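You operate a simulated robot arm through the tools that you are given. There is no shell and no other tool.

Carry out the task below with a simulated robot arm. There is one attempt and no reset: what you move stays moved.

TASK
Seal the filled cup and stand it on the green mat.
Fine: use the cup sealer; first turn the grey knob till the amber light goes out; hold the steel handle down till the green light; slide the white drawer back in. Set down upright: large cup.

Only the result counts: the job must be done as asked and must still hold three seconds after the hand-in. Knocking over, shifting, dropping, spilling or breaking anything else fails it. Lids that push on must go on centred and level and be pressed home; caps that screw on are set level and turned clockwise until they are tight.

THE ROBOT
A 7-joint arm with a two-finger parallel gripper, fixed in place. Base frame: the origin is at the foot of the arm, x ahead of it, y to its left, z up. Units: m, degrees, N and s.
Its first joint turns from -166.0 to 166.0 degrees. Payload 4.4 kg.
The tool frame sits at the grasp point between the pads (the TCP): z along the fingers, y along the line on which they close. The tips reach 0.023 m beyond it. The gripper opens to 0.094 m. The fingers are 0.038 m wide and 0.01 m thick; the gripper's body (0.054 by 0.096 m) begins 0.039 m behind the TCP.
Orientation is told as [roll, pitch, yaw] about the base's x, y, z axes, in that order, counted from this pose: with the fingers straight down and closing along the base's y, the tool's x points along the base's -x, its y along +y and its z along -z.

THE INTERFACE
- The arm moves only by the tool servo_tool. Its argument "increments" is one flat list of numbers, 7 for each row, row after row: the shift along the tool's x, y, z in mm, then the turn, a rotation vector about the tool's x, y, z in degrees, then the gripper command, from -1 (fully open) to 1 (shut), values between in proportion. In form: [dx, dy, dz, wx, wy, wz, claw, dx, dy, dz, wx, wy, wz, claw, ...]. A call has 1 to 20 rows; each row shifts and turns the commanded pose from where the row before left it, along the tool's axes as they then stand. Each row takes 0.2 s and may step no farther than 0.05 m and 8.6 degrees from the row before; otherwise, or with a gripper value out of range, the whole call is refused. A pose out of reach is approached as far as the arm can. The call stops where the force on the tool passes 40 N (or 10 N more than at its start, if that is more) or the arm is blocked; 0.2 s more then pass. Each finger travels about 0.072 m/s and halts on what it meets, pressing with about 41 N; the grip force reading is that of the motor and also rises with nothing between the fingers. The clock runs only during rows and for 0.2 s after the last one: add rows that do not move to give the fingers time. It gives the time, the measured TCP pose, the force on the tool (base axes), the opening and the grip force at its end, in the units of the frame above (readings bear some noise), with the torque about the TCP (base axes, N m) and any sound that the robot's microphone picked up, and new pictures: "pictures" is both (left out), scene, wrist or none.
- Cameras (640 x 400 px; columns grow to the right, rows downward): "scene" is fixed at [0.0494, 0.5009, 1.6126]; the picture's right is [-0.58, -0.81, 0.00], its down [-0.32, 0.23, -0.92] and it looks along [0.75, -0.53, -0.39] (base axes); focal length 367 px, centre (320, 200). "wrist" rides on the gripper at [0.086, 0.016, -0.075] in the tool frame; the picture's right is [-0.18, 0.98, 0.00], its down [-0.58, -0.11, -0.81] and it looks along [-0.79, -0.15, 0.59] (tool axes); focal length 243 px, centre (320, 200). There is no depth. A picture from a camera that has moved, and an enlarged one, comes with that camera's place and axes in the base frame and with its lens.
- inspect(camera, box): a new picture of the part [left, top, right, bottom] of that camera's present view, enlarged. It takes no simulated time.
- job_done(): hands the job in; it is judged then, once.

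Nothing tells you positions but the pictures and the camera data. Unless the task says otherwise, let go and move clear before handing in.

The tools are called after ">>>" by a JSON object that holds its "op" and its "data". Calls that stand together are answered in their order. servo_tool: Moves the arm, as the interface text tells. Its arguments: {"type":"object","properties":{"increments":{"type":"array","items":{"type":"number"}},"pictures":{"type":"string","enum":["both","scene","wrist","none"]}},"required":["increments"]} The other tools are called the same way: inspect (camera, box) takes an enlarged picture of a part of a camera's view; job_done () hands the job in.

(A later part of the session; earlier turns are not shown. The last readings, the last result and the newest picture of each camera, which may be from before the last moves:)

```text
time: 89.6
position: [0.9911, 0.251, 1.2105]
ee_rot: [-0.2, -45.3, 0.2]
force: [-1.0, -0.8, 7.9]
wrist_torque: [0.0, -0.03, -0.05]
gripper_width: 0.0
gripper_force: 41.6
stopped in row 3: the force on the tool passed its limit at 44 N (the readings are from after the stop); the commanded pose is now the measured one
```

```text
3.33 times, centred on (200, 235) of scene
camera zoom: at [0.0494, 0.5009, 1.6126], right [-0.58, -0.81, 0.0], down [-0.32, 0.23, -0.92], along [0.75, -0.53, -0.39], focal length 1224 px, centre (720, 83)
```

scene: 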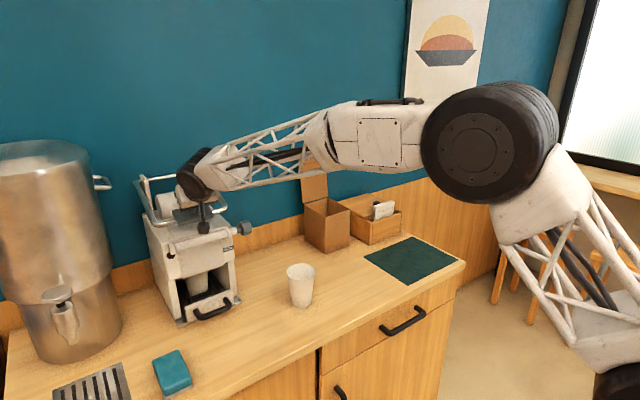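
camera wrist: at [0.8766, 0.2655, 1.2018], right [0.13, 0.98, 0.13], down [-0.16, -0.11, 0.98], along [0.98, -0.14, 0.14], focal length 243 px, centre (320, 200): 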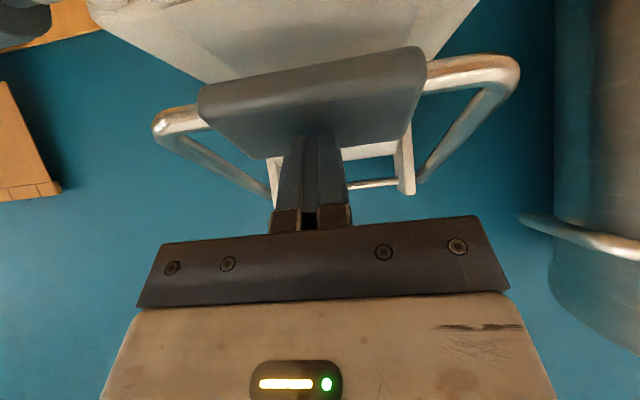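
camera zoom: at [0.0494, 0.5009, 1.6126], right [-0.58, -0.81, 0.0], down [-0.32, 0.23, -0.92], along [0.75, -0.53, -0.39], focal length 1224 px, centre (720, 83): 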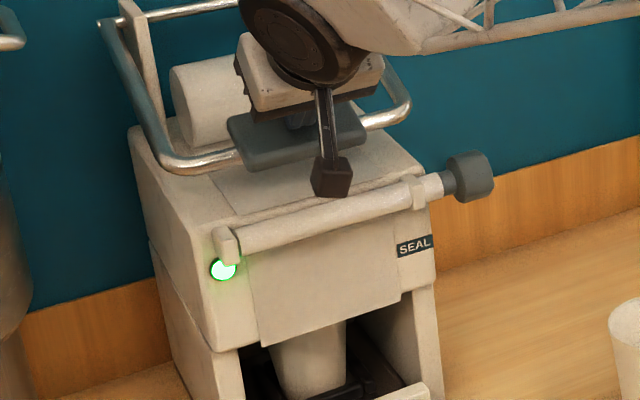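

The green light is on. I'll ease up slowly and see whether the lever follows.

>>> {"op": "servo_tool", "data": {"increments": [0, 0, 0, 0, 0, 0, 1, 0, 0, 0, 0, 0, 0, 1, -3, 0, -4, 0, 0, 0, 1, -3, 0, -4, 0, 0, 0, 1, -3, 0, -4, 0, 0, 0, 1, -3.1, 0, -3.9, 0, 0, 0, 1, -3.2, 0, -3.8, 0, 0, 0, 1, -3.2, 0, -3.8, 0, 0, 0, 1, -3.3, 0, -3.7, 0, 0, 0, 1, -3.5, 0, -3.5, 0, 0, 0, 1, -3.5, 0, -3.5, 0, 0, 0, 1, -3.5, 0, -3.5, 0, 0, 0, 1, -3.5, 0, -3.5, 0, 0, 0, 1, -3.5, 0, -3.5, 0, 0, 0, 1]}}

>>> {"op": "inspect", "data": {"camera": "scene", "box": [130, 155, 270, 295]}}

```text
time: 92.6
position: [0.987, 0.2514, 1.2699]
ee_rot: [-0.2, -45.2, 0.2]
force: [-0.3, -0.9, 3.2]
wrist_torque: [-0.03, 0.02, -0.02]
gripper_width: 0.0001
gripper_force: 41.4
camera wrist: at [0.8735, 0.2665, 1.2603], right [0.13, 0.98, 0.13], down [-0.16, -0.11, 0.98], along [0.98, -0.15, 0.15], focal length 243 px, centre (320, 200)
```

scene: 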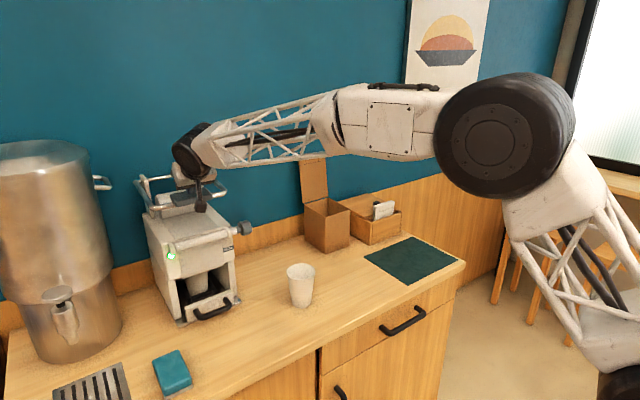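
wrist: 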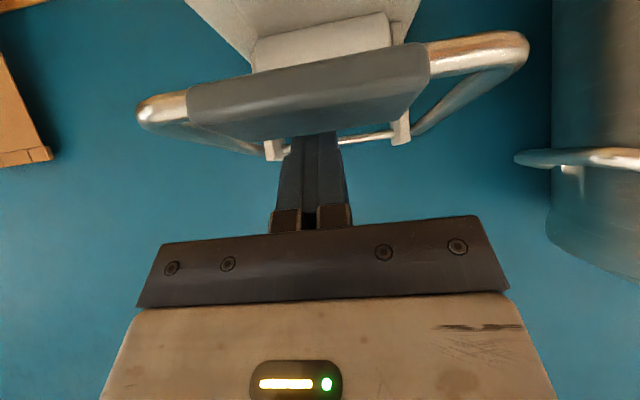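

```text
2.86 times, centred on (200, 225) of scene
camera zoom: at [0.0494, 0.5009, 1.6126], right [-0.58, -0.81, 0.0], down [-0.32, 0.23, -0.92], along [0.75, -0.53, -0.39], focal length 1049 px, centre (663, 129)
```

zoom: 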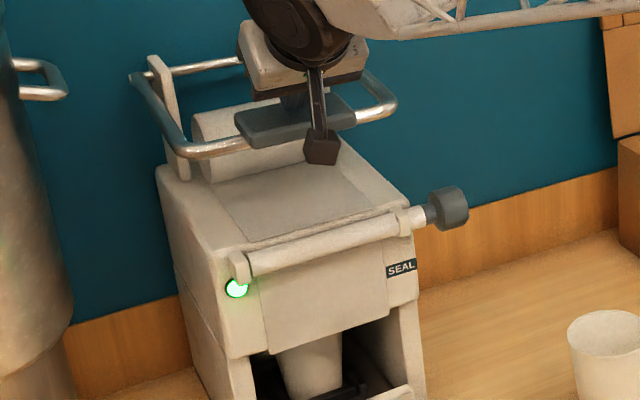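

The seal is made: the lever returned and the green light stays on. I'll clear the lever and reorient the hand for gripping the drawer bar.

>>> {"op": "servo_tool", "data": {"increments": [-15, 0, -15, 0, 0, 0, 1, -20, 0, -20, 0, 0, 0, 1, 31.5, 0, -31, 0, 0, 0, 0.28, 31.5, 0, -31, 0, 0, 0, 0.28, 31.5, 0, -31, 0, 0, 0, 0.28, 31.5, 0, -31, 0, 0, 0, 0.28, 31.5, 0, -31, 0, 0, 0, 0.28, 0, 0, 0, 0, 7.5, 0, 0.28, 0, 0, 0, 0, 7.5, 0, 0.28, 0, 0, 0, 0, 7.5, 0, 0.28, 0, 0, 0, 0, 7.5, 0, 0.28, 0, 0, 0, 0, 7.5, 0, 0.28, 0, 0, 0, 0, 7.5, 0, 0.28, 0, 0, 0, 0, 0, 0, 0.28], "pictures": "none"}}

>>> {"op": "servo_tool", "data": {"increments": [0, 0, 18, 0, 0, -8.18, 0.28, 0, 0, 18, 0, 0, -8.18, 0.28, 0, 0, 18, 0, 0, -8.18, 0.28, 0, 0, 18, 0, 0, -8.18, 0.28, 0, 0, 18, 0, 0, -8.18, 0.28, 0, 0, 18, 0, 0, -8.18, 0.28, 0, 0, 18, 0, 0, -8.18, 0.28, 0, 0, 18, 0, 0, -8.18, 0.28, 0, 0, 18, 0, 0, -8.18, 0.28, 0, 0, 18, 0, 0, -8.18, 0.28, 0, 0, 18, 0, 0, -8.2, 0.28, 0, 0, 0, 7.5, 0, 0, 0.28, 0, 0, 0, 7.5, 0, 0, 0.28, 0, 0, 0, 7.5, 0, 0, 0.28, 0, 0, 0, 7.5, 0, 0, 0.28, 0, 0, 0, 0, 0, 0, 0.28]}}

```text
time: 95.6
position: [0.7662, 0.249, 1.3167]
ee_rot: [-0.2, -0.2, 0.1]
force: [-0.6, 0.0, 0.3]
wrist_torque: [0.01, 0.0, -0.01]
gripper_width: 0.034
gripper_force: 0.0
```

```text
time: 99.0
position: [0.766, 0.2492, 1.1183]
ee_rot: [-30.4, 0.1, 90.2]
force: [-0.6, 0.1, 0.4]
wrist_torque: [-0.01, -0.05, 0.03]
gripper_width: 0.0337
gripper_force: 0.1
camera wrist: at [0.7149, 0.1623, 1.1735], right [-0.85, 0.18, -0.5], down [-0.31, 0.58, 0.75], along [0.42, 0.79, -0.44], focal length 243 px, centre (320, 200)
```

scene: 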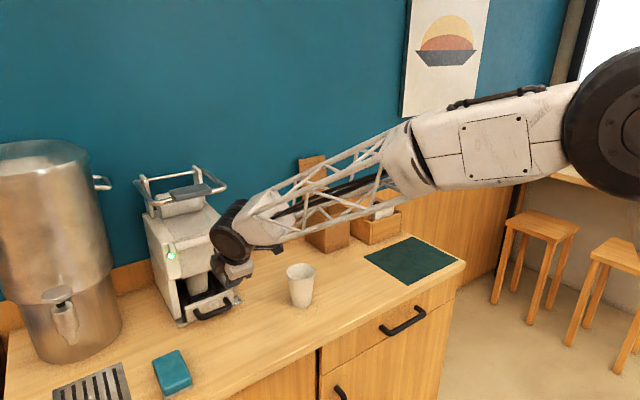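
wrist: 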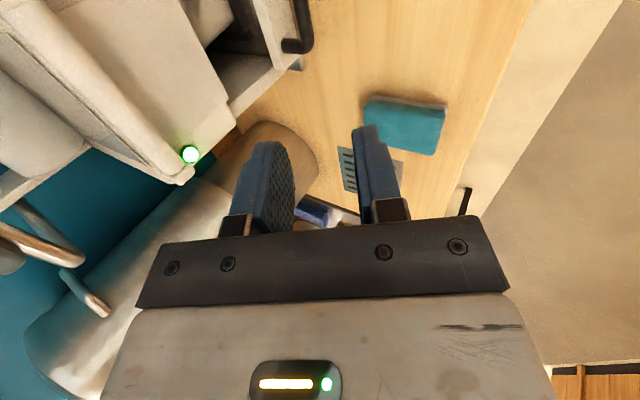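

>>> {"op": "servo_tool", "data": {"increments": [0, -4.9, 41.6, 0, 0, 0, 0.28, 0, -4.9, 41.6, 0, 0, 0, 0.28, 0, -4.9, 41.6, 0, 0, 0, 0.28, 0, -4.9, 41.6, 0, 0, 0, 0.28, 0, -4.9, 41.6, 0, 0, 0, 0.28, 0, 0, 0, 0, 0, 0, 0.28], "pictures": "none"}}

>>> {"op": "inspect", "data": {"camera": "wrist", "box": [200, 0, 440, 200]}}

```text
time: 100.4
position: [0.8914, 0.2484, 0.9493]
ee_rot: [-30.1, 0.1, 90.1]
force: [-0.7, 0.9, 0.4]
wrist_torque: [-0.02, -0.01, 0.0]
gripper_width: 0.0337
gripper_force: 0.0
```

```text
2.00 times, centred on (320, 100) of wrist
camera zoom: at [0.8403, 0.1618, 1.0049], right [-0.85, 0.18, -0.49], down [-0.31, 0.58, 0.75], along [0.42, 0.79, -0.44], focal length 485 px, centre (320, 400)
```

zoom: 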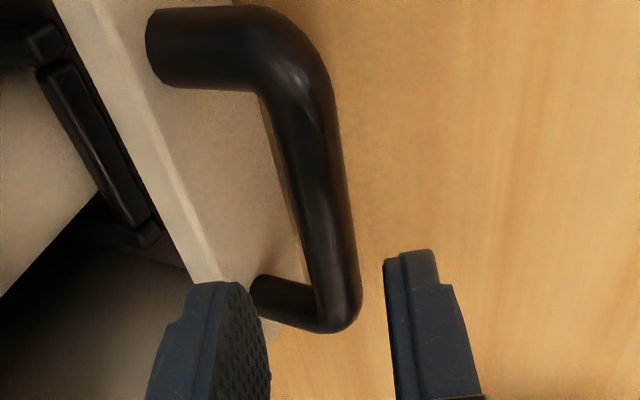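

Alignment matches the first grasp. I'll advance, close and pull.

>>> {"op": "servo_tool", "data": {"increments": [0, -1, 15, 0, 0, 0, 0.28, 0, 0, 15, 0, 0, 0, 0.28, 0, 0, 15, 0, 0, 0, 0.28, 0, 0, 10, 0, 0, 0, 0.28, 0, 0, 0, 0, 0, 0, 0.28, 0, 0, 0, 0, 0, 0, 1, 0, 0, 0, 0, 0, 0, 1, 0, 0, 0, 0, 0, 0, 1], "pictures": "wrist"}}

```text
time: 102.2
position: [0.92, 0.25, 0.9012]
ee_rot: [-30.1, 0.1, 90.2]
force: [-27.7, 1.9, -8.4]
wrist_torque: [-1.06, 0.18, 1.52]
gripper_width: 0.0179
gripper_force: 45.2
camera wrist: at [0.8688, 0.1632, 0.9568], right [-0.85, 0.18, -0.49], down [-0.31, 0.58, 0.75], along [0.42, 0.79, -0.44], focal length 243 px, centre (320, 200)
```

wrist: 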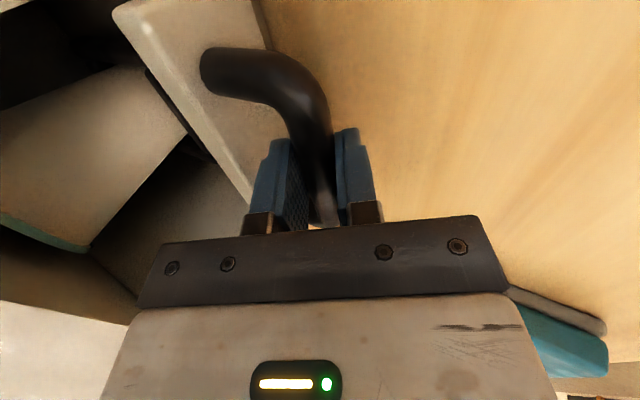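

I've gripped the bar, and I can see a teal film on the cup's rim. I'll pull the drawer out.

>>> {"op": "servo_tool", "data": {"increments": [0, 4.3, -2.5, 0, 0, 0, 1, 0, 6.9, -4, 0, 0, 0, 1, 0, 6.9, -4, 0, 0, 0, 1, 0, 6.9, -4, 0, 0, 0, 1, 0, 6.9, -4, 0, 0, 0, 1, 0, 6.9, -4, 0, 0, 0, 1, 0, 6.9, -4, 0, 0, 0, 1, 0, 6.9, -4, 0, 0, 0, 1, 0, 6.9, -4, 0, 0, 0, 1, 0, 6.9, -4, 0, 0, 0, 1, 0, 6.9, -4, 0, 0, 0, 1]}}

>>> {"op": "inspect", "data": {"camera": "scene", "box": [150, 220, 290, 360]}}

```text
time: 103.6
position: [0.8729, 0.2486, 0.9015]
ee_rot: [-30.1, 0.2, 90.2]
force: [0.3, 2.1, -5.1]
wrist_torque: [-0.85, -0.02, 1.59]
gripper_width: 0.0177
gripper_force: 45.5
stopped in row 7: the force on the tool passed its limit at 41 N (the readings are from after the stop); the commanded pose is now the measured one
camera wrist: at [0.823, 0.1631, 0.9571], right [-0.85, 0.18, -0.49], down [-0.31, 0.58, 0.75], along [0.42, 0.79, -0.44], focal length 243 px, centre (320, 200)
```

scene: 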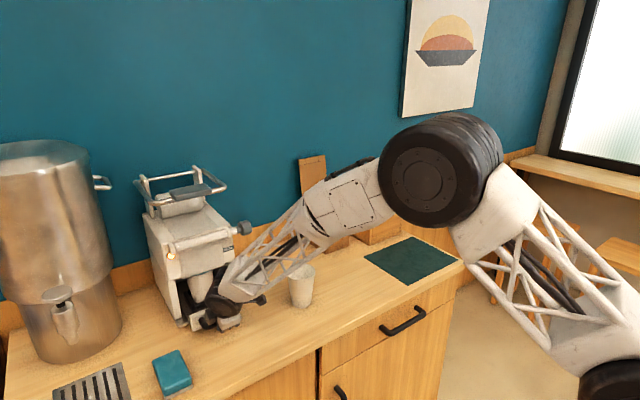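
wrist: 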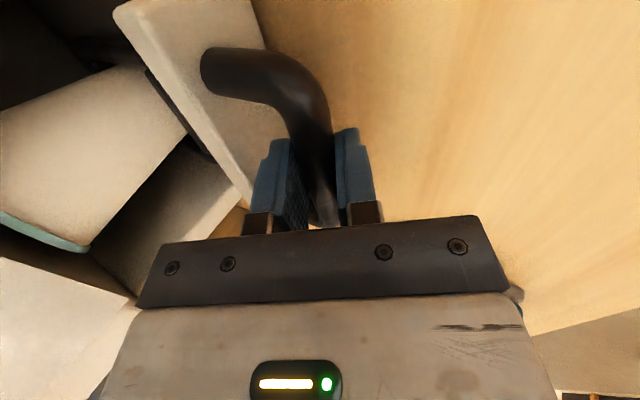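

```text
2.86 times, centred on (220, 290) of scene
camera zoom: at [0.0494, 0.5009, 1.6126], right [-0.58, -0.81, 0.0], down [-0.32, 0.23, -0.92], along [0.75, -0.53, -0.39], focal length 1049 px, centre (606, -57)
```

zoom: 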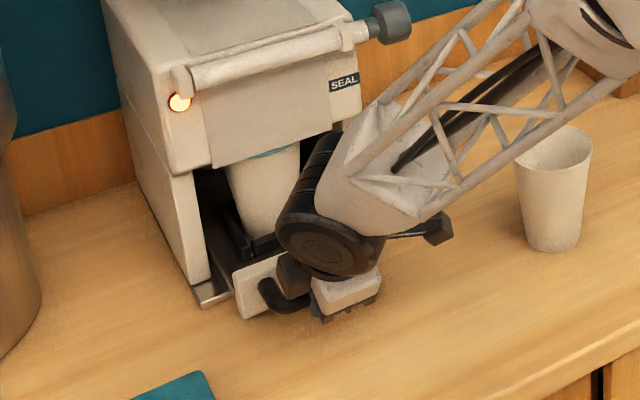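

The sealed cup is coming out. Amber is back on because a new film portion is needed, which is expected after a seal. I'll keep pulling.

>>> {"op": "servo_tool", "data": {"increments": [0, 6.9, -4, 0, 0, 0, 1, 0, 6.9, -4, 0, 0, 0, 1, 0, 6.9, -4, 0, 0, 0, 1, 0, 6.9, -4, 0, 0, 0, 1, 0, 6.9, -4, 0, 0, 0, 1, 0, 6.9, -4, 0, 0, 0, 1, 0, 6.9, -4, 0, 0, 0, 1, 0, 6.9, -4, 0, 0, 0, 1, 0, 6.9, -4, 0, 0, 0, 1, 0, 6.9, -4, 0, 0, 0, 1, 0, 6.9, -4, 0, 0, 0, 1, 0, 6.9, -4, 0, 0, 0, 1], "pictures": "none"}}

>>> {"op": "servo_tool", "data": {"increments": [0, 6.9, -4, 0, 0, 0, 1, 0, 6.9, -4, 0, 0, 0, 1, 0, 6.9, -4, 0, 0, 0, 1, 0, 6.9, -4, 0, 0, 0, 1, 0, 6.9, -4, 0, 0, 0, 1, 0, 6.9, -4, 0, 0, 0, 1, 0, 6.9, -4, 0, 0, 0, 1, 0, 6.9, -4, 0, 0, 0, 1]}}

```text
time: 106.2
position: [0.7785, 0.2502, 0.9015]
ee_rot: [-30.3, 0.1, 90.1]
force: [0.8, 32.1, 7.0]
wrist_torque: [-0.61, -0.06, 1.64]
gripper_width: 0.0177
gripper_force: 45.1
```

```text
time: 108.0
position: [0.7134, 0.2494, 0.9017]
ee_rot: [-30.0, 0.2, 90.2]
force: [0.6, -4.4, -7.2]
wrist_torque: [-1.02, -0.06, 1.43]
gripper_width: 0.0176
gripper_force: 45.2
camera wrist: at [0.6627, 0.162, 0.9573], right [-0.85, 0.18, -0.49], down [-0.31, 0.58, 0.75], along [0.42, 0.79, -0.44], focal length 243 px, centre (320, 200)
```

scene: 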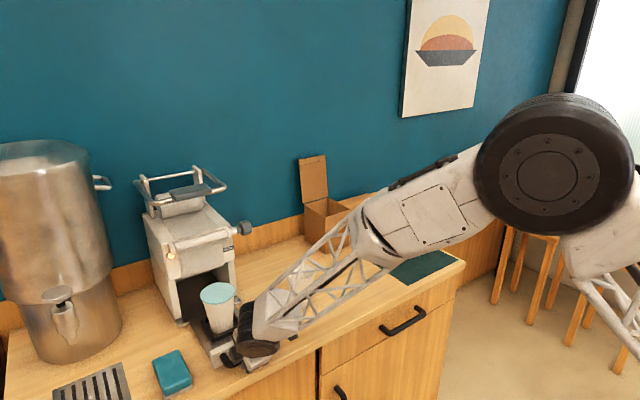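
wrist: 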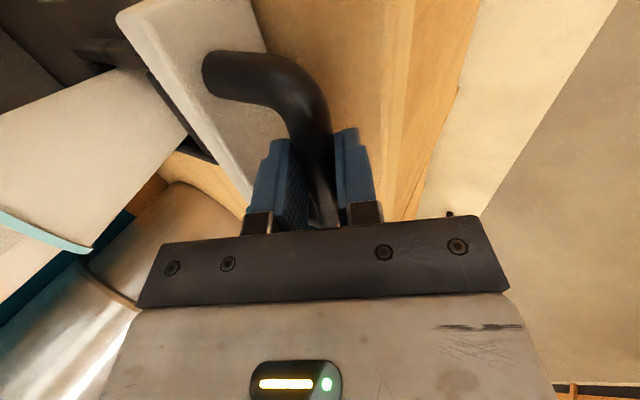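

The cup is sealed with a teal film. I'll pull another 20 mm, then release and back away.

>>> {"op": "servo_tool", "data": {"increments": [0, 6.9, -4, 0, 0, 0, 1, 0, 6.9, -4, 0, 0, 0, 1, 0, 3.5, -2, 0, 0, 0, 1, 0, 0, 0, 0, 0, 0, 1], "pictures": "none"}}

>>> {"op": "servo_tool", "data": {"increments": [0, 0, 0, 0, 0, 0, 0.28, 0, 0, 0, 0, 0, 0, 0.28, 0, 0, -20, 0, 0, 0, 0.28, 0, 0, -30, 0, 0, 0, 0.28, 0, 0, -40, 0, 0, 0, 0.28, 0, 0, -45, 0, 0, 0, -1, 0, 0, -45, 0, 0, 0, -1, 0, 0, -45, 0, 0, 0, -1, 0, 0, -45, 0, 0, 0, -1, 0, 0, 0, 0, 0, 0, -1]}}

>>> {"op": "inspect", "data": {"camera": "scene", "box": [170, 260, 290, 380]}}

```text
time: 109.0
position: [0.6927, 0.2476, 0.9004]
ee_rot: [-30.0, 0.1, 90.2]
force: [0.1, 15.5, -30.9]
wrist_torque: [-0.5, 0.09, 1.64]
gripper_width: 0.0178
gripper_force: 45.1
```

```text
time: 111.2
position: [0.5562, 0.2513, 1.1371]
ee_rot: [-30.1, 0.0, 90.1]
force: [-0.1, -0.5, -0.6]
wrist_torque: [0.03, 0.03, 0.02]
gripper_width: 0.0942
gripper_force: 0.1
camera wrist: at [0.5051, 0.1642, 1.1923], right [-0.85, 0.18, -0.49], down [-0.31, 0.58, 0.75], along [0.42, 0.79, -0.44], focal length 243 px, centre (320, 200)
```

scene: 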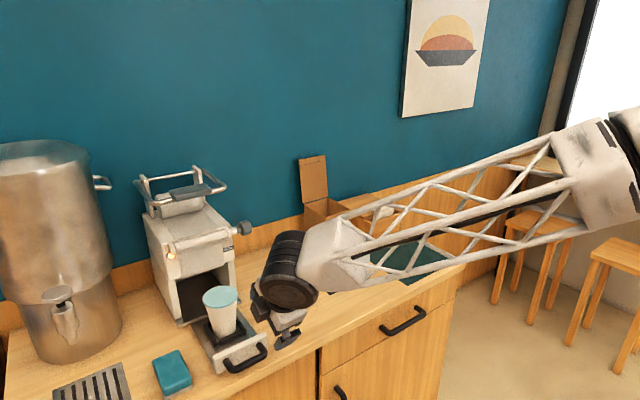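
wrist: 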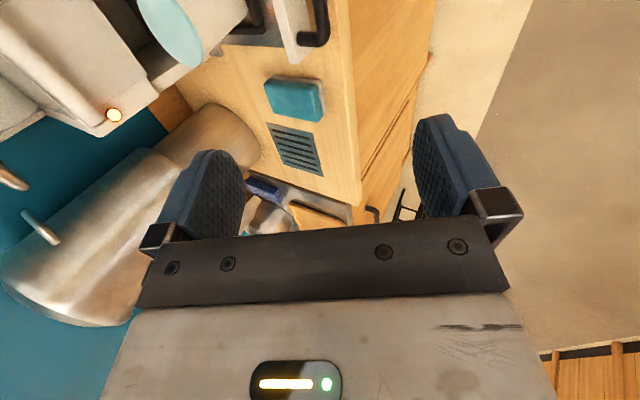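

```text
3.33 times, centred on (230, 320) of scene
camera zoom: at [0.0494, 0.5009, 1.6126], right [-0.58, -0.81, 0.0], down [-0.32, 0.23, -0.92], along [0.75, -0.53, -0.39], focal length 1224 px, centre (620, -200)
```

zoom: 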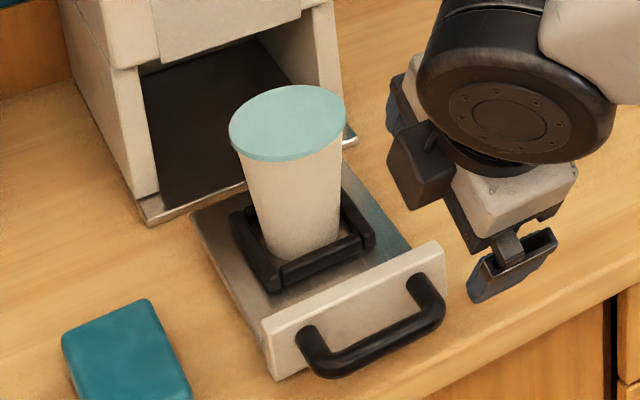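

The cup is sealed with a level film. I'll reorient the hand as for the first cup grasp (yaw 0, tilt 30°).

>>> {"op": "servo_tool", "data": {"increments": [0, 0, 0, -7.5, 0, 0, -1, 0, 0, 0, -7.5, 0, 0, -1, 0, 0, 0, -7.5, 0, 0, -1, 0, 0, 0, -7.5, 0, 0, -1, 0, 0, 0, 0, 0, 8.18, -1, 0, 0, 0, 0, 0, 8.18, -1, 0, 0, 0, 0, 0, 8.18, -1, 0, 0, 0, 0, 0, 8.18, -1, 0, 0, 0, 0, 0, 8.18, -1, 0, 0, 0, 0, 0, 8.18, -1, 0, 0, 0, 0, 0, 8.18, -1, 0, 0, 0, 0, 0, 8.18, -1, 0, 0, 0, 0, 0, 8.18, -1, 0, 0, 0, 0, 0, 8.18, -1, 0, 0, 0, 0, 0, 8.2, -1, 0, 0, 0, 0, -7.5, 0, -1, 0, 0, 0, 0, -7.5, 0, -1, 0, 0, 0, 0, -7.5, 0, -1, 0, 0, 0, 0, -7.5, 0, -1], "pictures": "none"}}

```text
time: 115.2
position: [0.5591, 0.2514, 1.1358]
ee_rot: [-0.1, -30.3, 0.2]
force: [-0.8, 0.2, 0.5]
wrist_torque: [-0.02, 0.03, -0.01]
gripper_width: 0.094
gripper_force: 0.0
```

>>> {"op": "servo_tool", "data": {"increments": [-29.5, 0, 34.1, 0, 0, 0, -1, -29.5, 0, 34.1, 0, 0, 0, -1, -29.5, 0, 34.1, 0, 0, 0, -1, -29.5, 0, 34.1, 0, 0, 0, -1, -29.5, 0, 34.1, 0, 0, 0, -1, 0, 0, 0, 0, 0, 0, -1]}}

>>> {"op": "inspect", "data": {"camera": "wrist", "box": [140, 0, 520, 240]}}

```text
time: 116.6
position: [0.7713, 0.2497, 1.0632]
ee_rot: [0.0, -30.1, 0.2]
force: [0.7, -0.1, 0.3]
wrist_torque: [-0.04, -0.03, 0.02]
gripper_width: 0.0939
gripper_force: 0.0
camera wrist: at [0.6601, 0.265, 1.0834], right [0.16, 0.98, 0.09], down [0.1, -0.11, 0.99], along [0.98, -0.15, -0.11], focal length 243 px, centre (320, 200)
```

scene: 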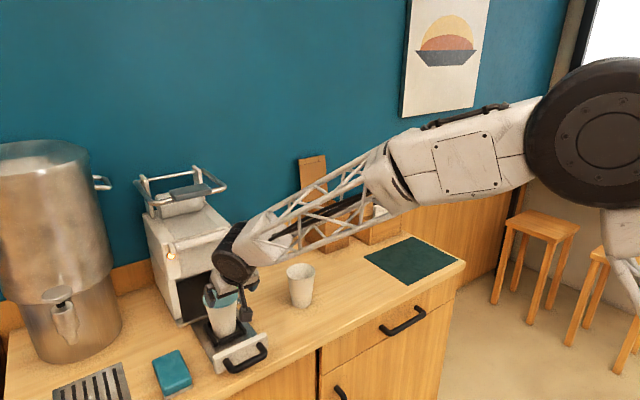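
wrist: 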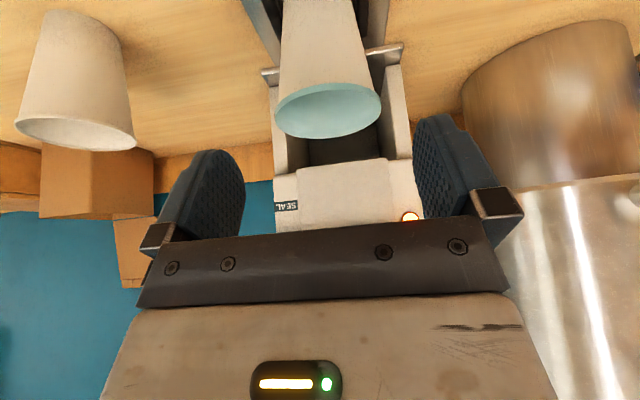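

```text
1.67 times, centred on (330, 120) of wrist
camera zoom: at [0.6601, 0.265, 1.0834], right [0.16, 0.98, 0.09], down [0.1, -0.11, 0.99], along [0.98, -0.15, -0.11], focal length 404 px, centre (303, 333)
```

zoom: 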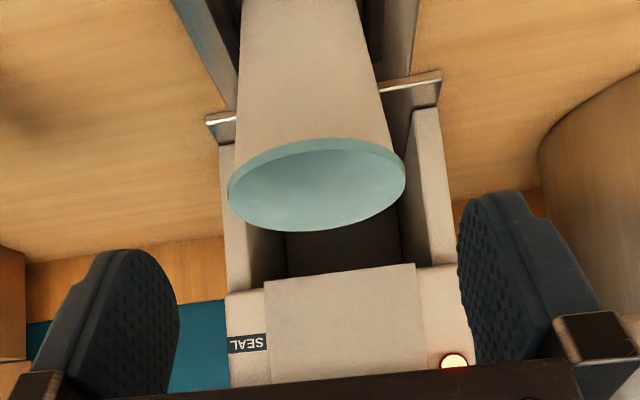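

Sealed cup top centre is estimated at (0.854, 0.251, 0.988). I'll advance in stages as before.

>>> {"op": "servo_tool", "data": {"increments": [-1, 1, 20, 0, 0, 0, -1, -1, 0, 20, 0, 0, 0, -1, -1, 0, 20, 0, 0, 0, -1, 0, 0, 0, 0, 0, 0, -1], "pictures": "none"}}

>>> {"op": "inspect", "data": {"camera": "wrist", "box": [140, 0, 520, 240]}}

```text
time: 117.6
position: [0.8049, 0.2514, 1.0113]
ee_rot: [-0.1, -30.2, 0.2]
force: [-0.4, -0.7, -0.5]
wrist_torque: [0.0, 0.0, 0.0]
gripper_width: 0.0939
gripper_force: 0.0
```

```text
1.67 times, centred on (330, 120) of wrist
camera zoom: at [0.6928, 0.2657, 1.0321], right [0.16, 0.98, 0.09], down [0.1, -0.11, 0.99], along [0.98, -0.15, -0.11], focal length 404 px, centre (303, 333)
```

zoom: 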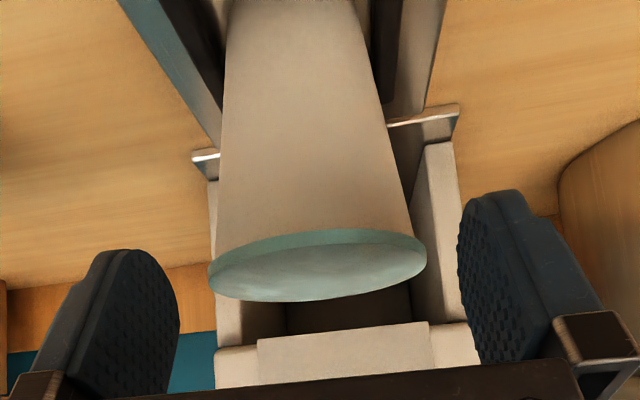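

Centred. I'll advance 35 mm and check again.

>>> {"op": "servo_tool", "data": {"increments": [-0.3, 0, 12, 0, 0, 0, -1, -0.3, 0, 12, 0, 0, 0, -1, -0.2, 0, 11, 0, 0, 0, -1, 0, 0, 0, 0, 0, 0, -1], "pictures": "none"}}

>>> {"op": "inspect", "data": {"camera": "wrist", "box": [140, 40, 520, 280]}}

```text
time: 118.6
position: [0.8233, 0.2504, 0.9822]
ee_rot: [-0.1, -30.1, 0.2]
force: [0.9, 0.2, -0.3]
wrist_torque: [0.0, 0.02, 0.0]
gripper_width: 0.0941
gripper_force: 0.1
```

```text
1.67 times, centred on (330, 160) of wrist
camera zoom: at [0.7105, 0.2662, 1.0027], right [0.16, 0.98, 0.09], down [0.1, -0.11, 0.99], along [0.98, -0.15, -0.11], focal length 404 px, centre (303, 267)
```

zoom: 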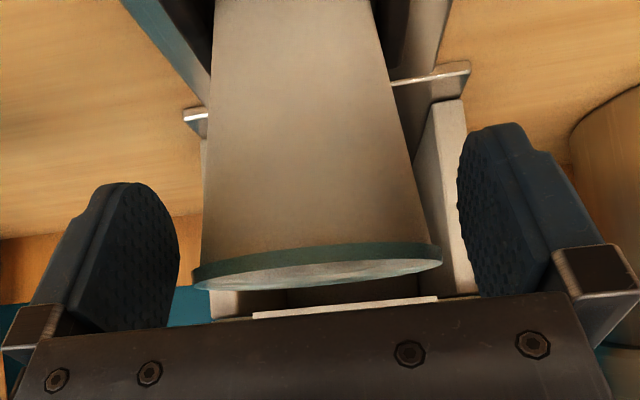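

>>> {"op": "servo_tool", "data": {"increments": [0, 0, 12, 0, 0, 0, -1, 0, 0, 11, 0, 0, 0, -1, 0, 0, 0, 0, 0, 0, -1], "pictures": "none"}}

>>> {"op": "inspect", "data": {"camera": "wrist", "box": [140, 40, 520, 280]}}

>>> {"op": "inspect", "data": {"camera": "scene", "box": [180, 250, 280, 370]}}

```text
time: 119.4
position: [0.8335, 0.2518, 0.9623]
ee_rot: [-0.1, -30.1, 0.2]
force: [-0.6, 0.2, -0.1]
wrist_torque: [-0.02, 0.01, 0.0]
gripper_width: 0.0942
gripper_force: 0.1
```

```text
1.67 times, centred on (330, 160) of wrist
camera zoom: at [0.7221, 0.2674, 0.9822], right [0.16, 0.98, 0.09], down [0.1, -0.11, 0.99], along [0.98, -0.15, -0.11], focal length 404 px, centre (303, 267)
```

zoom: 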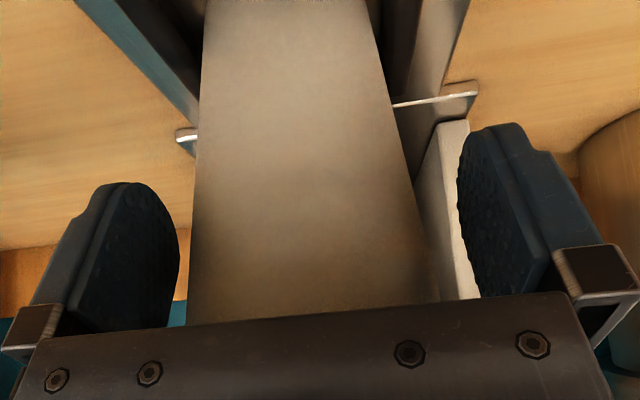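

```text
3.33 times, centred on (230, 310) of scene
camera zoom: at [0.0494, 0.5009, 1.6126], right [-0.58, -0.81, 0.0], down [-0.32, 0.23, -0.92], along [0.75, -0.53, -0.39], focal length 1224 px, centre (620, -167)
```

zoom: 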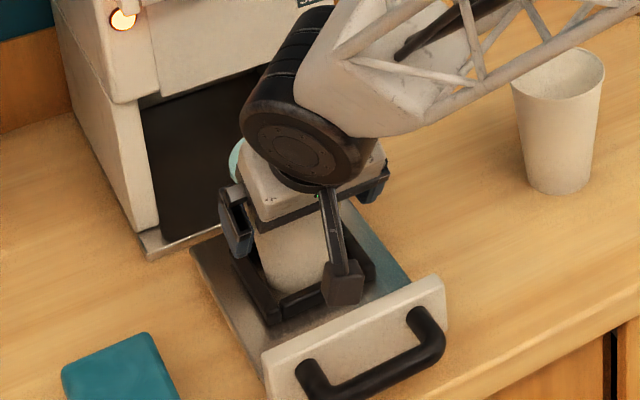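

No contact force and good placement. I'll close and lift.

>>> {"op": "servo_tool", "data": {"increments": [0, 0, 0, 0, 0, 0, -0.6, 0, 0, 0, 0, 0, 0, 0, 0, 0, 0, 0, 0, 0, 0.5, 0, 0, 0, 0, 0, 0, 1, 0, 0, 0, 0, 0, 0, 1], "pictures": "none"}}

>>> {"op": "servo_tool", "data": {"increments": [-2.5, 0, -4.33, 0, 0, 0, 1, -5, 0, -8.66, 0, 0, 0, 1, -5, 0, -8.66, 0, 0, 0, 1, -5, 0, -8.66, 0, 0, 0, 1, 0, 0, 0, 0, 0, 0, 1]}}

>>> {"op": "inspect", "data": {"camera": "scene", "box": [180, 230, 280, 370]}}

```text
time: 120.6
position: [0.833, 0.2517, 0.9615]
ee_rot: [-0.1, -30.0, 0.3]
force: [-1.0, 0.8, 1.1]
wrist_torque: [0.16, 0.0, 0.0]
gripper_width: 0.0785
gripper_force: 40.4
```

```text
time: 121.8
position: [0.835, 0.2498, 0.9971]
ee_rot: [-0.2, -30.0, 0.2]
force: [0.5, 0.1, -3.2]
wrist_torque: [0.02, 0.07, -0.02]
gripper_width: 0.0778
gripper_force: 41.1
camera wrist: at [0.7229, 0.2656, 1.0171], right [0.16, 0.98, 0.09], down [0.1, -0.11, 0.99], along [0.98, -0.15, -0.11], focal length 243 px, centre (320, 200)
```

scene: 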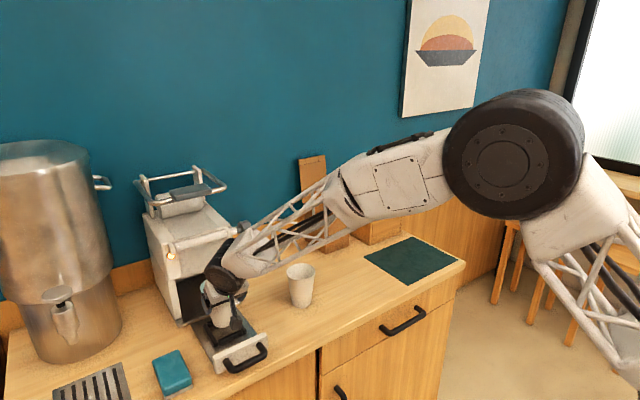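
wrist: 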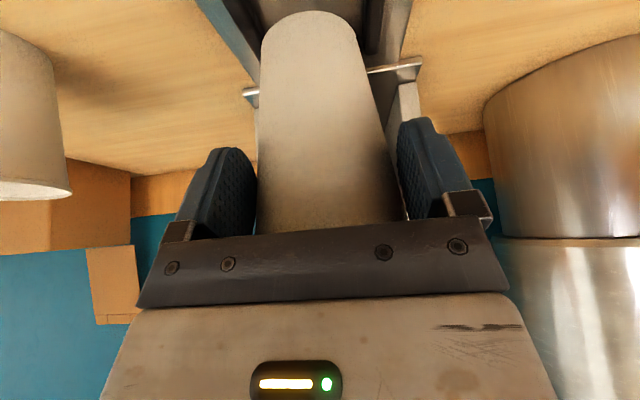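

```text
2.86 times, centred on (230, 300) of scene
camera zoom: at [0.0494, 0.5009, 1.6126], right [-0.58, -0.81, 0.0], down [-0.32, 0.23, -0.92], along [0.75, -0.53, -0.39], focal length 1049 px, centre (577, -86)
```

zoom: 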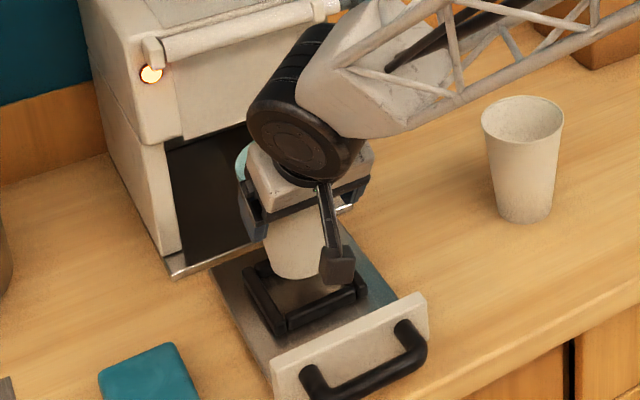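

The sealed cup is lifted out. I'll raise it high and carry it over the empty cup toward the mat.

>>> {"op": "servo_tool", "data": {"increments": [-9, 0, -15.6, 0, 0, 0, 1, -9, 0, -15.6, 0, 0, 0, 1, -9, 0, -15.6, 0, 0, 0, 1, -9, 0, -15.6, 0, 0, 0, 1, -9, 0, -15.6, 0, 0, 0, 1, -9, 0, -15.6, 0, 0, 0, 1, -9, 0, -15.6, 0, 0, 0, 1, -9, 0, -15.6, 0, 0, 0, 1, 0, -10, 0, 0, 0, 0, 1, 1, -22, -0.6, 0, 0, 0, 1, 2, -35, -1.2, 0, 0, 0, 1, 2, -35, -1.2, 0, 0, 0, 1, 2, -35, -1.2, 0, 0, 0, 1, 2, -35, -1.2, 0, 0, 0, 1, 2, -35, -1.2, 0, 0, 0, 1, 2, -35, -1.2, 0, 0, 0, 1, 2, -35, -1.2, 0, 0, 0, 1, 2, -35, -1.2, 0, 0, 0, 1], "pictures": "scene"}}

```text
time: 125.6
position: [0.8137, -0.0636, 1.1423]
ee_rot: [-0.1, -30.0, 0.1]
force: [-0.1, -0.4, -2.7]
wrist_torque: [0.04, 0.1, 0.01]
gripper_width: 0.0773
gripper_force: 41.4
```

scene: 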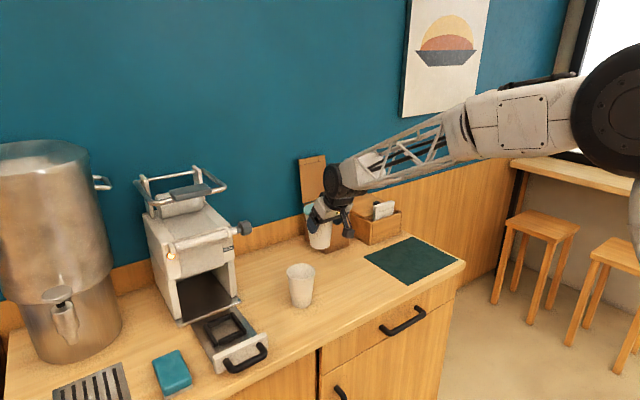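

>>> {"op": "servo_tool", "data": {"increments": [1.65, -35, -0.95, 0, 0, 0, 1, 1.65, -35, -0.95, 0, 0, 0, 1, 1.65, -35, -0.95, 0, 0, 0, 1, 1.65, -35, -0.95, 0, 0, 0, 1, 1.65, -35, -0.95, 0, 0, 0, 1, 1.65, -35, -0.95, 0, 0, 0, 1, 1.65, -35, -0.95, 0, 0, 0, 1, 1.65, -35, -0.95, 0, 0, 0, 1, 1.65, -35, -0.95, 0, 0, 0, 1, 1.65, -35, -0.95, 0, 0, 0, 1, 0, -25, 0, 0, 0, 0, 1, 0, -15, 0, 0, 0, 0, 1, 0, -6, 0, 0, 0, 0, 1, 0, 0, 0, 0, 0, 0, 1, 0, 0, 0, 0, 0, 0, 1]}}

>>> {"op": "inspect", "data": {"camera": "scene", "box": [320, 180, 480, 300]}}

```text
time: 128.8
position: [0.7973, -0.4579, 1.144]
ee_rot: [-0.1, -30.1, 0.2]
force: [-0.7, 0.2, -3.6]
wrist_torque: [0.03, 0.14, 0.01]
gripper_width: 0.077
gripper_force: 41.1
camera wrist: at [0.6854, -0.4429, 1.1641], right [0.16, 0.98, 0.09], down [0.1, -0.11, 0.99], along [0.98, -0.15, -0.11], focal length 243 px, centre (320, 200)
```

scene: 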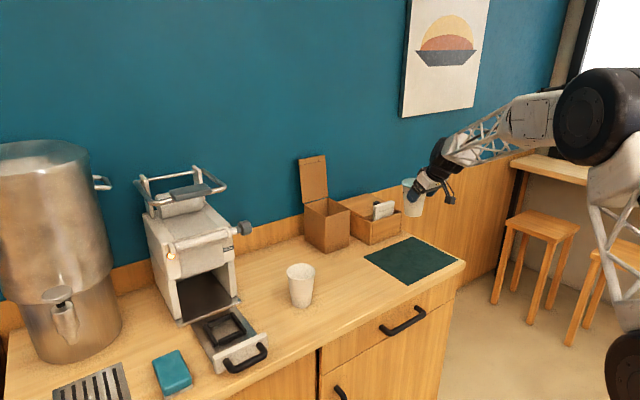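
wrist: 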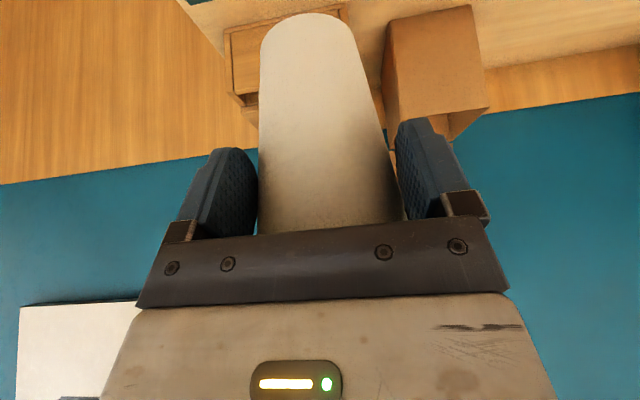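

```text
3.33 times, centred on (400, 240) of scene
camera zoom: at [0.0494, 0.5009, 1.6126], right [-0.58, -0.81, 0.0], down [-0.32, 0.23, -0.92], along [0.75, -0.53, -0.39], focal length 1224 px, centre (53, 67)
```

zoom: 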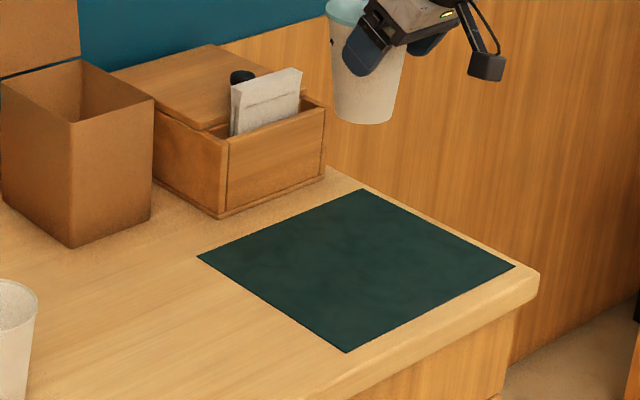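

Above the mat. I'll lower it straight down.

>>> {"op": "servo_tool", "data": {"increments": [9.25, 0, 16, 0, 0, 0, 1, 9.25, 0, 16, 0, 0, 0, 1, 9.25, 0, 16, 0, 0, 0, 1, 9.25, 0, 16, 0, 0, 0, 1, 9.25, 0, 16, 0, 0, 0, 1, 9.25, 0, 16, 0, 0, 0, 1, 9.25, 0, 16, 0, 0, 0, 1, 9.25, 0, 16, 0, 0, 0, 1, 5, 0, 8.66, 0, 0, 0, 1, 5, 0, 8.66, 0, 0, 0, 1, 0, 0, 0, 0, 0, 0, 1]}}

>>> {"op": "inspect", "data": {"camera": "scene", "box": [320, 200, 480, 320]}}

```text
time: 131.2
position: [0.798, -0.4552, 0.9739]
ee_rot: [-0.2, -30.1, 0.2]
force: [0.5, 0.4, -3.9]
wrist_torque: [0.03, 0.09, -0.01]
gripper_width: 0.0765
gripper_force: 41.0
camera wrist: at [0.6871, -0.4403, 0.9947], right [0.16, 0.98, 0.09], down [0.1, -0.11, 0.99], along [0.98, -0.15, -0.11], focal length 243 px, centre (320, 200)
```

scene: 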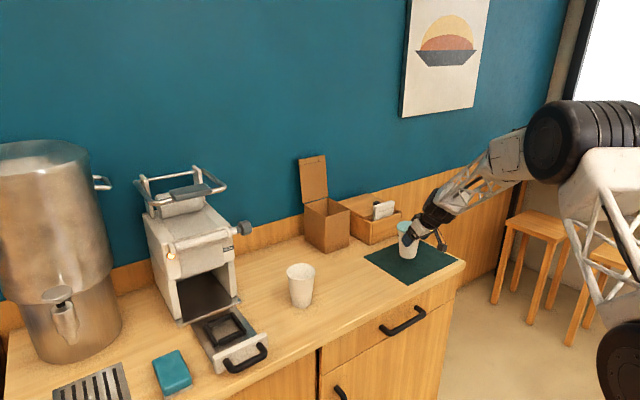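
wrist: 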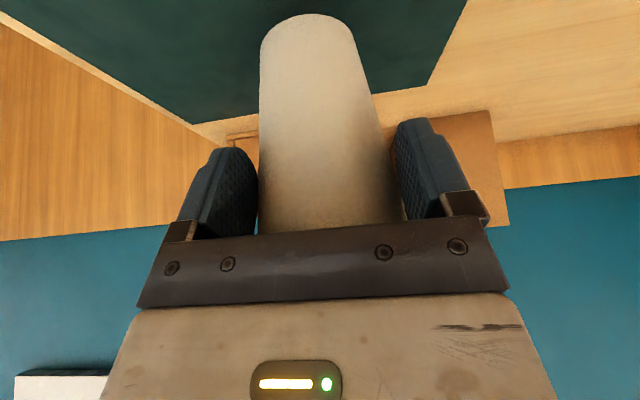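

```text
3.33 times, centred on (400, 260) of scene
camera zoom: at [0.0494, 0.5009, 1.6126], right [-0.58, -0.81, 0.0], down [-0.32, 0.23, -0.92], along [0.75, -0.53, -0.39], focal length 1224 px, centre (53, 0)
```

zoom: 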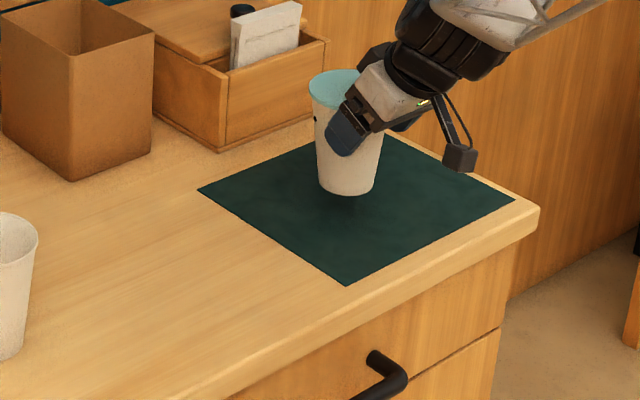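

Nearly down over the mat's centre. I'll lower slowly until contact.

>>> {"op": "servo_tool", "data": {"increments": [5, 0, 8.66, 0, 0, 0, 1, 5, 0, 8.66, 0, 0, 0, 1, 2.5, 0, 4.33, 0, 0, 0, 1, 0, 0, 0, 0, 0, 0, 1], "pictures": "none"}}

>>> {"op": "servo_tool", "data": {"increments": [1, 0, 1.73, 0, 0, 0, 1, 1, 0, 1.73, 0, 0, 0, 1, 0, 0, 0, 0, 0, 0, 1], "pictures": "none"}}

>>> {"op": "inspect", "data": {"camera": "scene", "box": [360, 210, 460, 300]}}

```text
time: 132.2
position: [0.7982, -0.4572, 0.9499]
ee_rot: [-0.1, -30.1, 0.2]
force: [-0.3, -1.2, -2.9]
wrist_torque: [0.0, 0.09, 0.0]
gripper_width: 0.0764
gripper_force: 41.2
```

```text
time: 133.0
position: [0.797, -0.4574, 0.9459]
ee_rot: [0.0, -30.0, 0.2]
force: [-0.1, -0.7, -3.7]
wrist_torque: [0.02, 0.09, 0.01]
gripper_width: 0.0762
gripper_force: 40.7
```

```text
4.44 times, centred on (410, 255) of scene
camera zoom: at [0.0494, 0.5009, 1.6126], right [-0.58, -0.81, 0.0], down [-0.32, 0.23, -0.92], along [0.75, -0.53, -0.39], focal length 1632 px, centre (-80, -44)
```

zoom: 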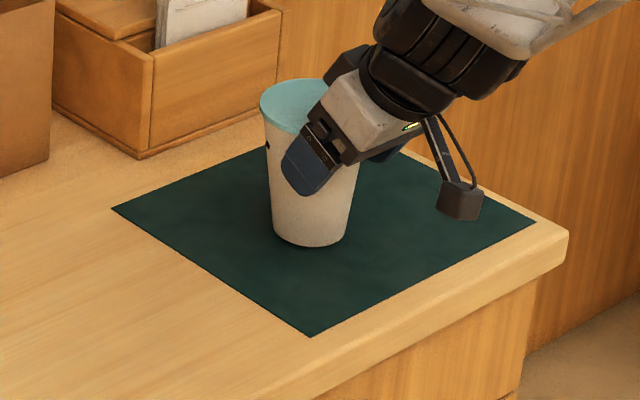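

>>> {"op": "servo_tool", "data": {"increments": [1.5, 0, 2.6, 0, 0, 0, 1, 1.5, 0, 2.6, 0, 0, 0, 1, 0, 0, 0, 0, 0, 0, 1], "pictures": "none"}}

>>> {"op": "servo_tool", "data": {"increments": [1, 0, 1.73, 0, 0, 0, 1, 1, 0, 1.73, 0, 0, 0, 1, 0, 0, 0, 0, 0, 0, 1], "pictures": "none"}}

```text
time: 133.8
position: [0.7974, -0.4565, 0.94]
ee_rot: [-0.1, -30.3, 0.1]
force: [-0.6, 1.2, 3.6]
wrist_torque: [0.26, -0.15, 0.05]
gripper_width: 0.0762
gripper_force: 41.1
```

```text
time: 134.6
position: [0.797, -0.458, 0.9379]
ee_rot: [-0.4, -30.2, 0.2]
force: [-4.5, -5.9, 29.1]
wrist_torque: [0.19, -0.73, -0.12]
gripper_width: 0.0761
gripper_force: 41.2
```

It's in contact with the mat. I'll ease off the pressure, then release.

>>> {"op": "servo_tool", "data": {"increments": [-1.3, 0, -2.2, 0, 0, 0, 1, 0, 0, 0, 0, 0, 0, 1], "pictures": "none"}}

>>> {"op": "inspect", "data": {"camera": "scene", "box": [360, 210, 460, 300]}}

```text
time: 135.2
position: [0.7984, -0.4564, 0.9383]
ee_rot: [-0.2, -30.1, 0.2]
force: [-2.9, -5.6, 21.1]
wrist_torque: [-0.07, -0.6, -0.19]
gripper_width: 0.0757
gripper_force: 40.9
```

```text
4.44 times, centred on (410, 255) of scene
camera zoom: at [0.0494, 0.5009, 1.6126], right [-0.58, -0.81, 0.0], down [-0.32, 0.23, -0.92], along [0.75, -0.53, -0.39], focal length 1632 px, centre (-80, -44)
```

zoom: 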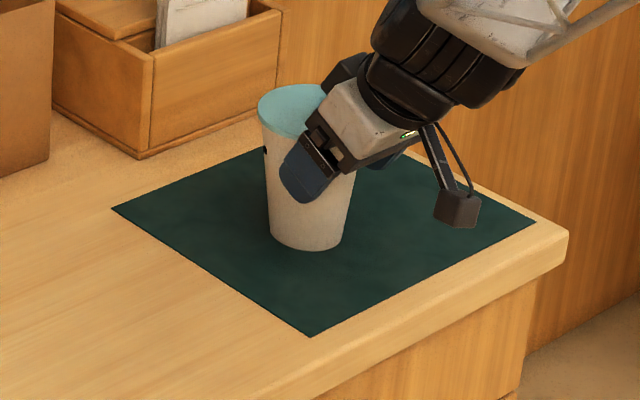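

>>> {"op": "servo_tool", "data": {"increments": [-1, 0, -1.73, 0, 0, 0, 1, 0, 0, 0, 0, 0, 0, 1], "pictures": "none"}}

```text
time: 135.8
position: [0.7993, -0.4542, 0.938]
ee_rot: [0.0, -30.0, 0.2]
force: [0.4, 1.1, 3.6]
wrist_torque: [0.28, -0.14, 0.07]
gripper_width: 0.0753
gripper_force: 41.0
```

>>> {"op": "servo_tool", "data": {"increments": [0, 0, 0, 0, 0, 0, 0.5, 0, 0, 0, 0, 0, 0, -0.65, 0, 0, 0, 0, 0, 0, -0.8, 0, 0, 0, 0, 0, 0, -1, 0, 0, 0, 0, 0, 0, -1]}}

>>> {"op": "inspect", "data": {"camera": "wrist", "box": [140, 0, 520, 240]}}

>>> {"op": "inspect", "data": {"camera": "scene", "box": [360, 210, 460, 300]}}

```text
time: 137.0
position: [0.7985, -0.4557, 0.9399]
ee_rot: [-0.2, -30.1, 0.2]
force: [0.4, -0.1, -0.4]
wrist_torque: [-0.01, 0.04, 0.01]
gripper_width: 0.0943
gripper_force: 0.1
camera wrist: at [0.6865, -0.441, 0.9604], right [0.16, 0.98, 0.09], down [0.1, -0.11, 0.99], along [0.98, -0.15, -0.11], focal length 243 px, centre (320, 200)
```

scene: 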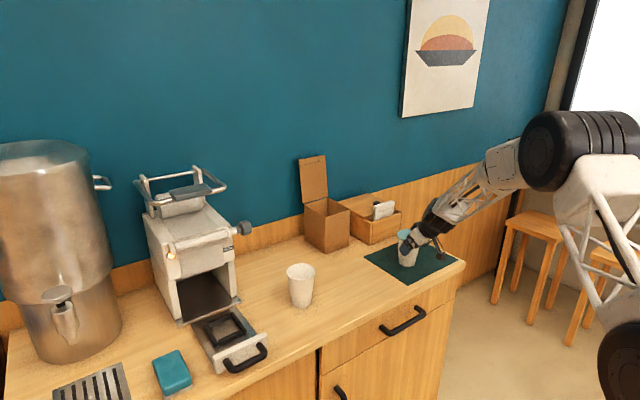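
wrist: 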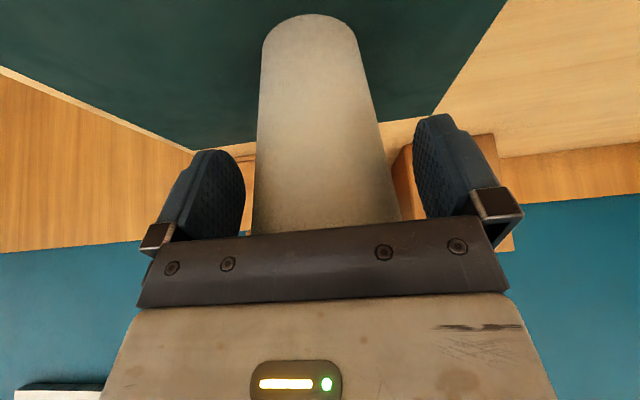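

```text
1.67 times, centred on (330, 120) of wrist
camera zoom: at [0.6865, -0.441, 0.9604], right [0.16, 0.98, 0.09], down [0.1, -0.11, 0.99], along [0.98, -0.15, -0.11], focal length 404 px, centre (303, 333)
```

zoom: 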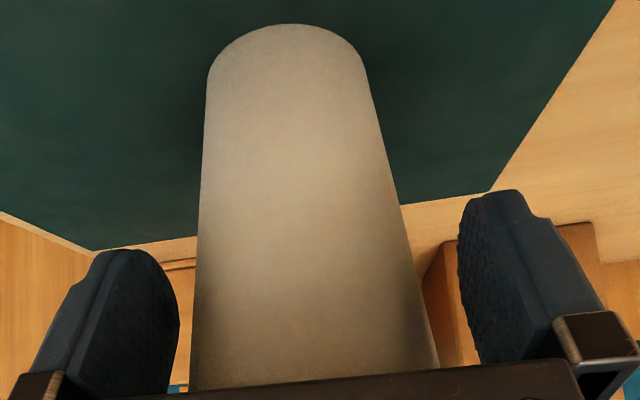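

```text
4.44 times, centred on (410, 255) of scene
camera zoom: at [0.0494, 0.5009, 1.6126], right [-0.58, -0.81, 0.0], down [-0.32, 0.23, -0.92], along [0.75, -0.53, -0.39], focal length 1632 px, centre (-80, -44)
```

zoom: 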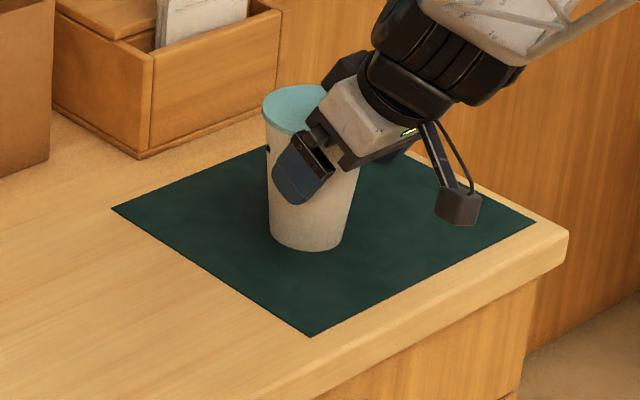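

Released and upright. I'll back out along the tool axis.

>>> {"op": "servo_tool", "data": {"increments": [0, -0.5, -8, 0, 0, 0, -1, 0, 0, -12, 0, 0, 0, -1, 0, 0, -20, 0, 0, 0, -1, 0, 0, -30, 0, 0, 0, -1, 0, 0, -45, 0, 0, 0, -1, 0, 0, -45, 0, 0, 0, -1, 0, 0, -45, 0, 0, 0, -1, 0, 0, 0, 0, 0, 0, -1]}}

>>> {"op": "inspect", "data": {"camera": "scene", "box": [360, 210, 460, 300]}}

```text
time: 138.8
position: [0.697, -0.46, 1.1143]
ee_rot: [-0.1, -30.1, 0.2]
force: [-0.1, 0.6, 0.3]
wrist_torque: [0.01, -0.02, -0.02]
gripper_width: 0.0939
gripper_force: 0.0
camera wrist: at [0.5843, -0.4446, 1.1345], right [0.16, 0.98, 0.09], down [0.1, -0.11, 0.99], along [0.98, -0.15, -0.11], focal length 243 px, centre (320, 200)
```

scene: 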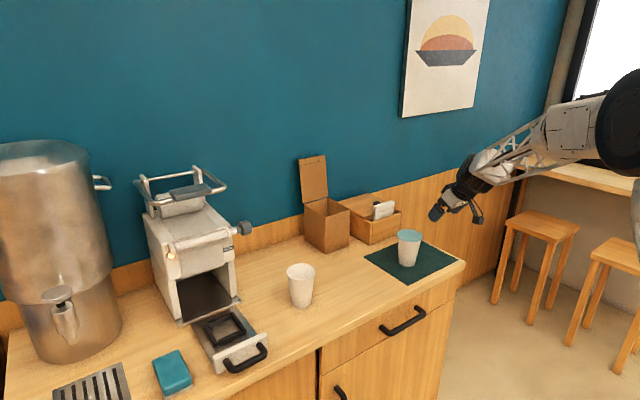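
wrist: 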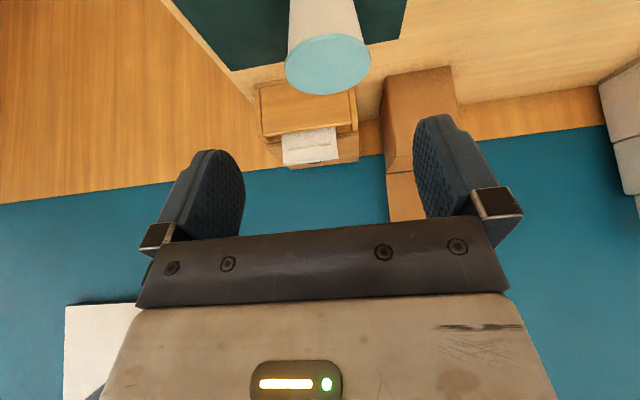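

```text
4.44 times, centred on (410, 255) of scene
camera zoom: at [0.0494, 0.5009, 1.6126], right [-0.58, -0.81, 0.0], down [-0.32, 0.23, -0.92], along [0.75, -0.53, -0.39], focal length 1632 px, centre (-80, -44)
```

zoom: 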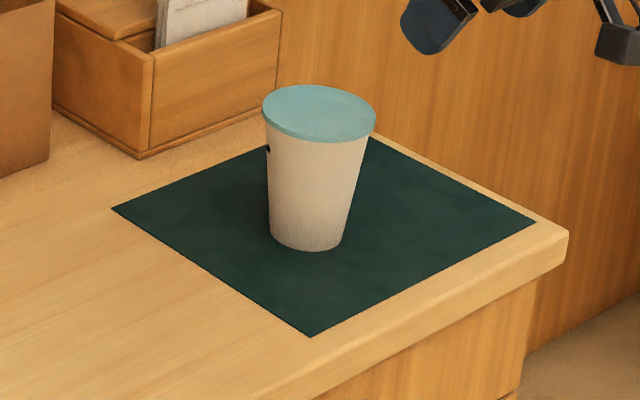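

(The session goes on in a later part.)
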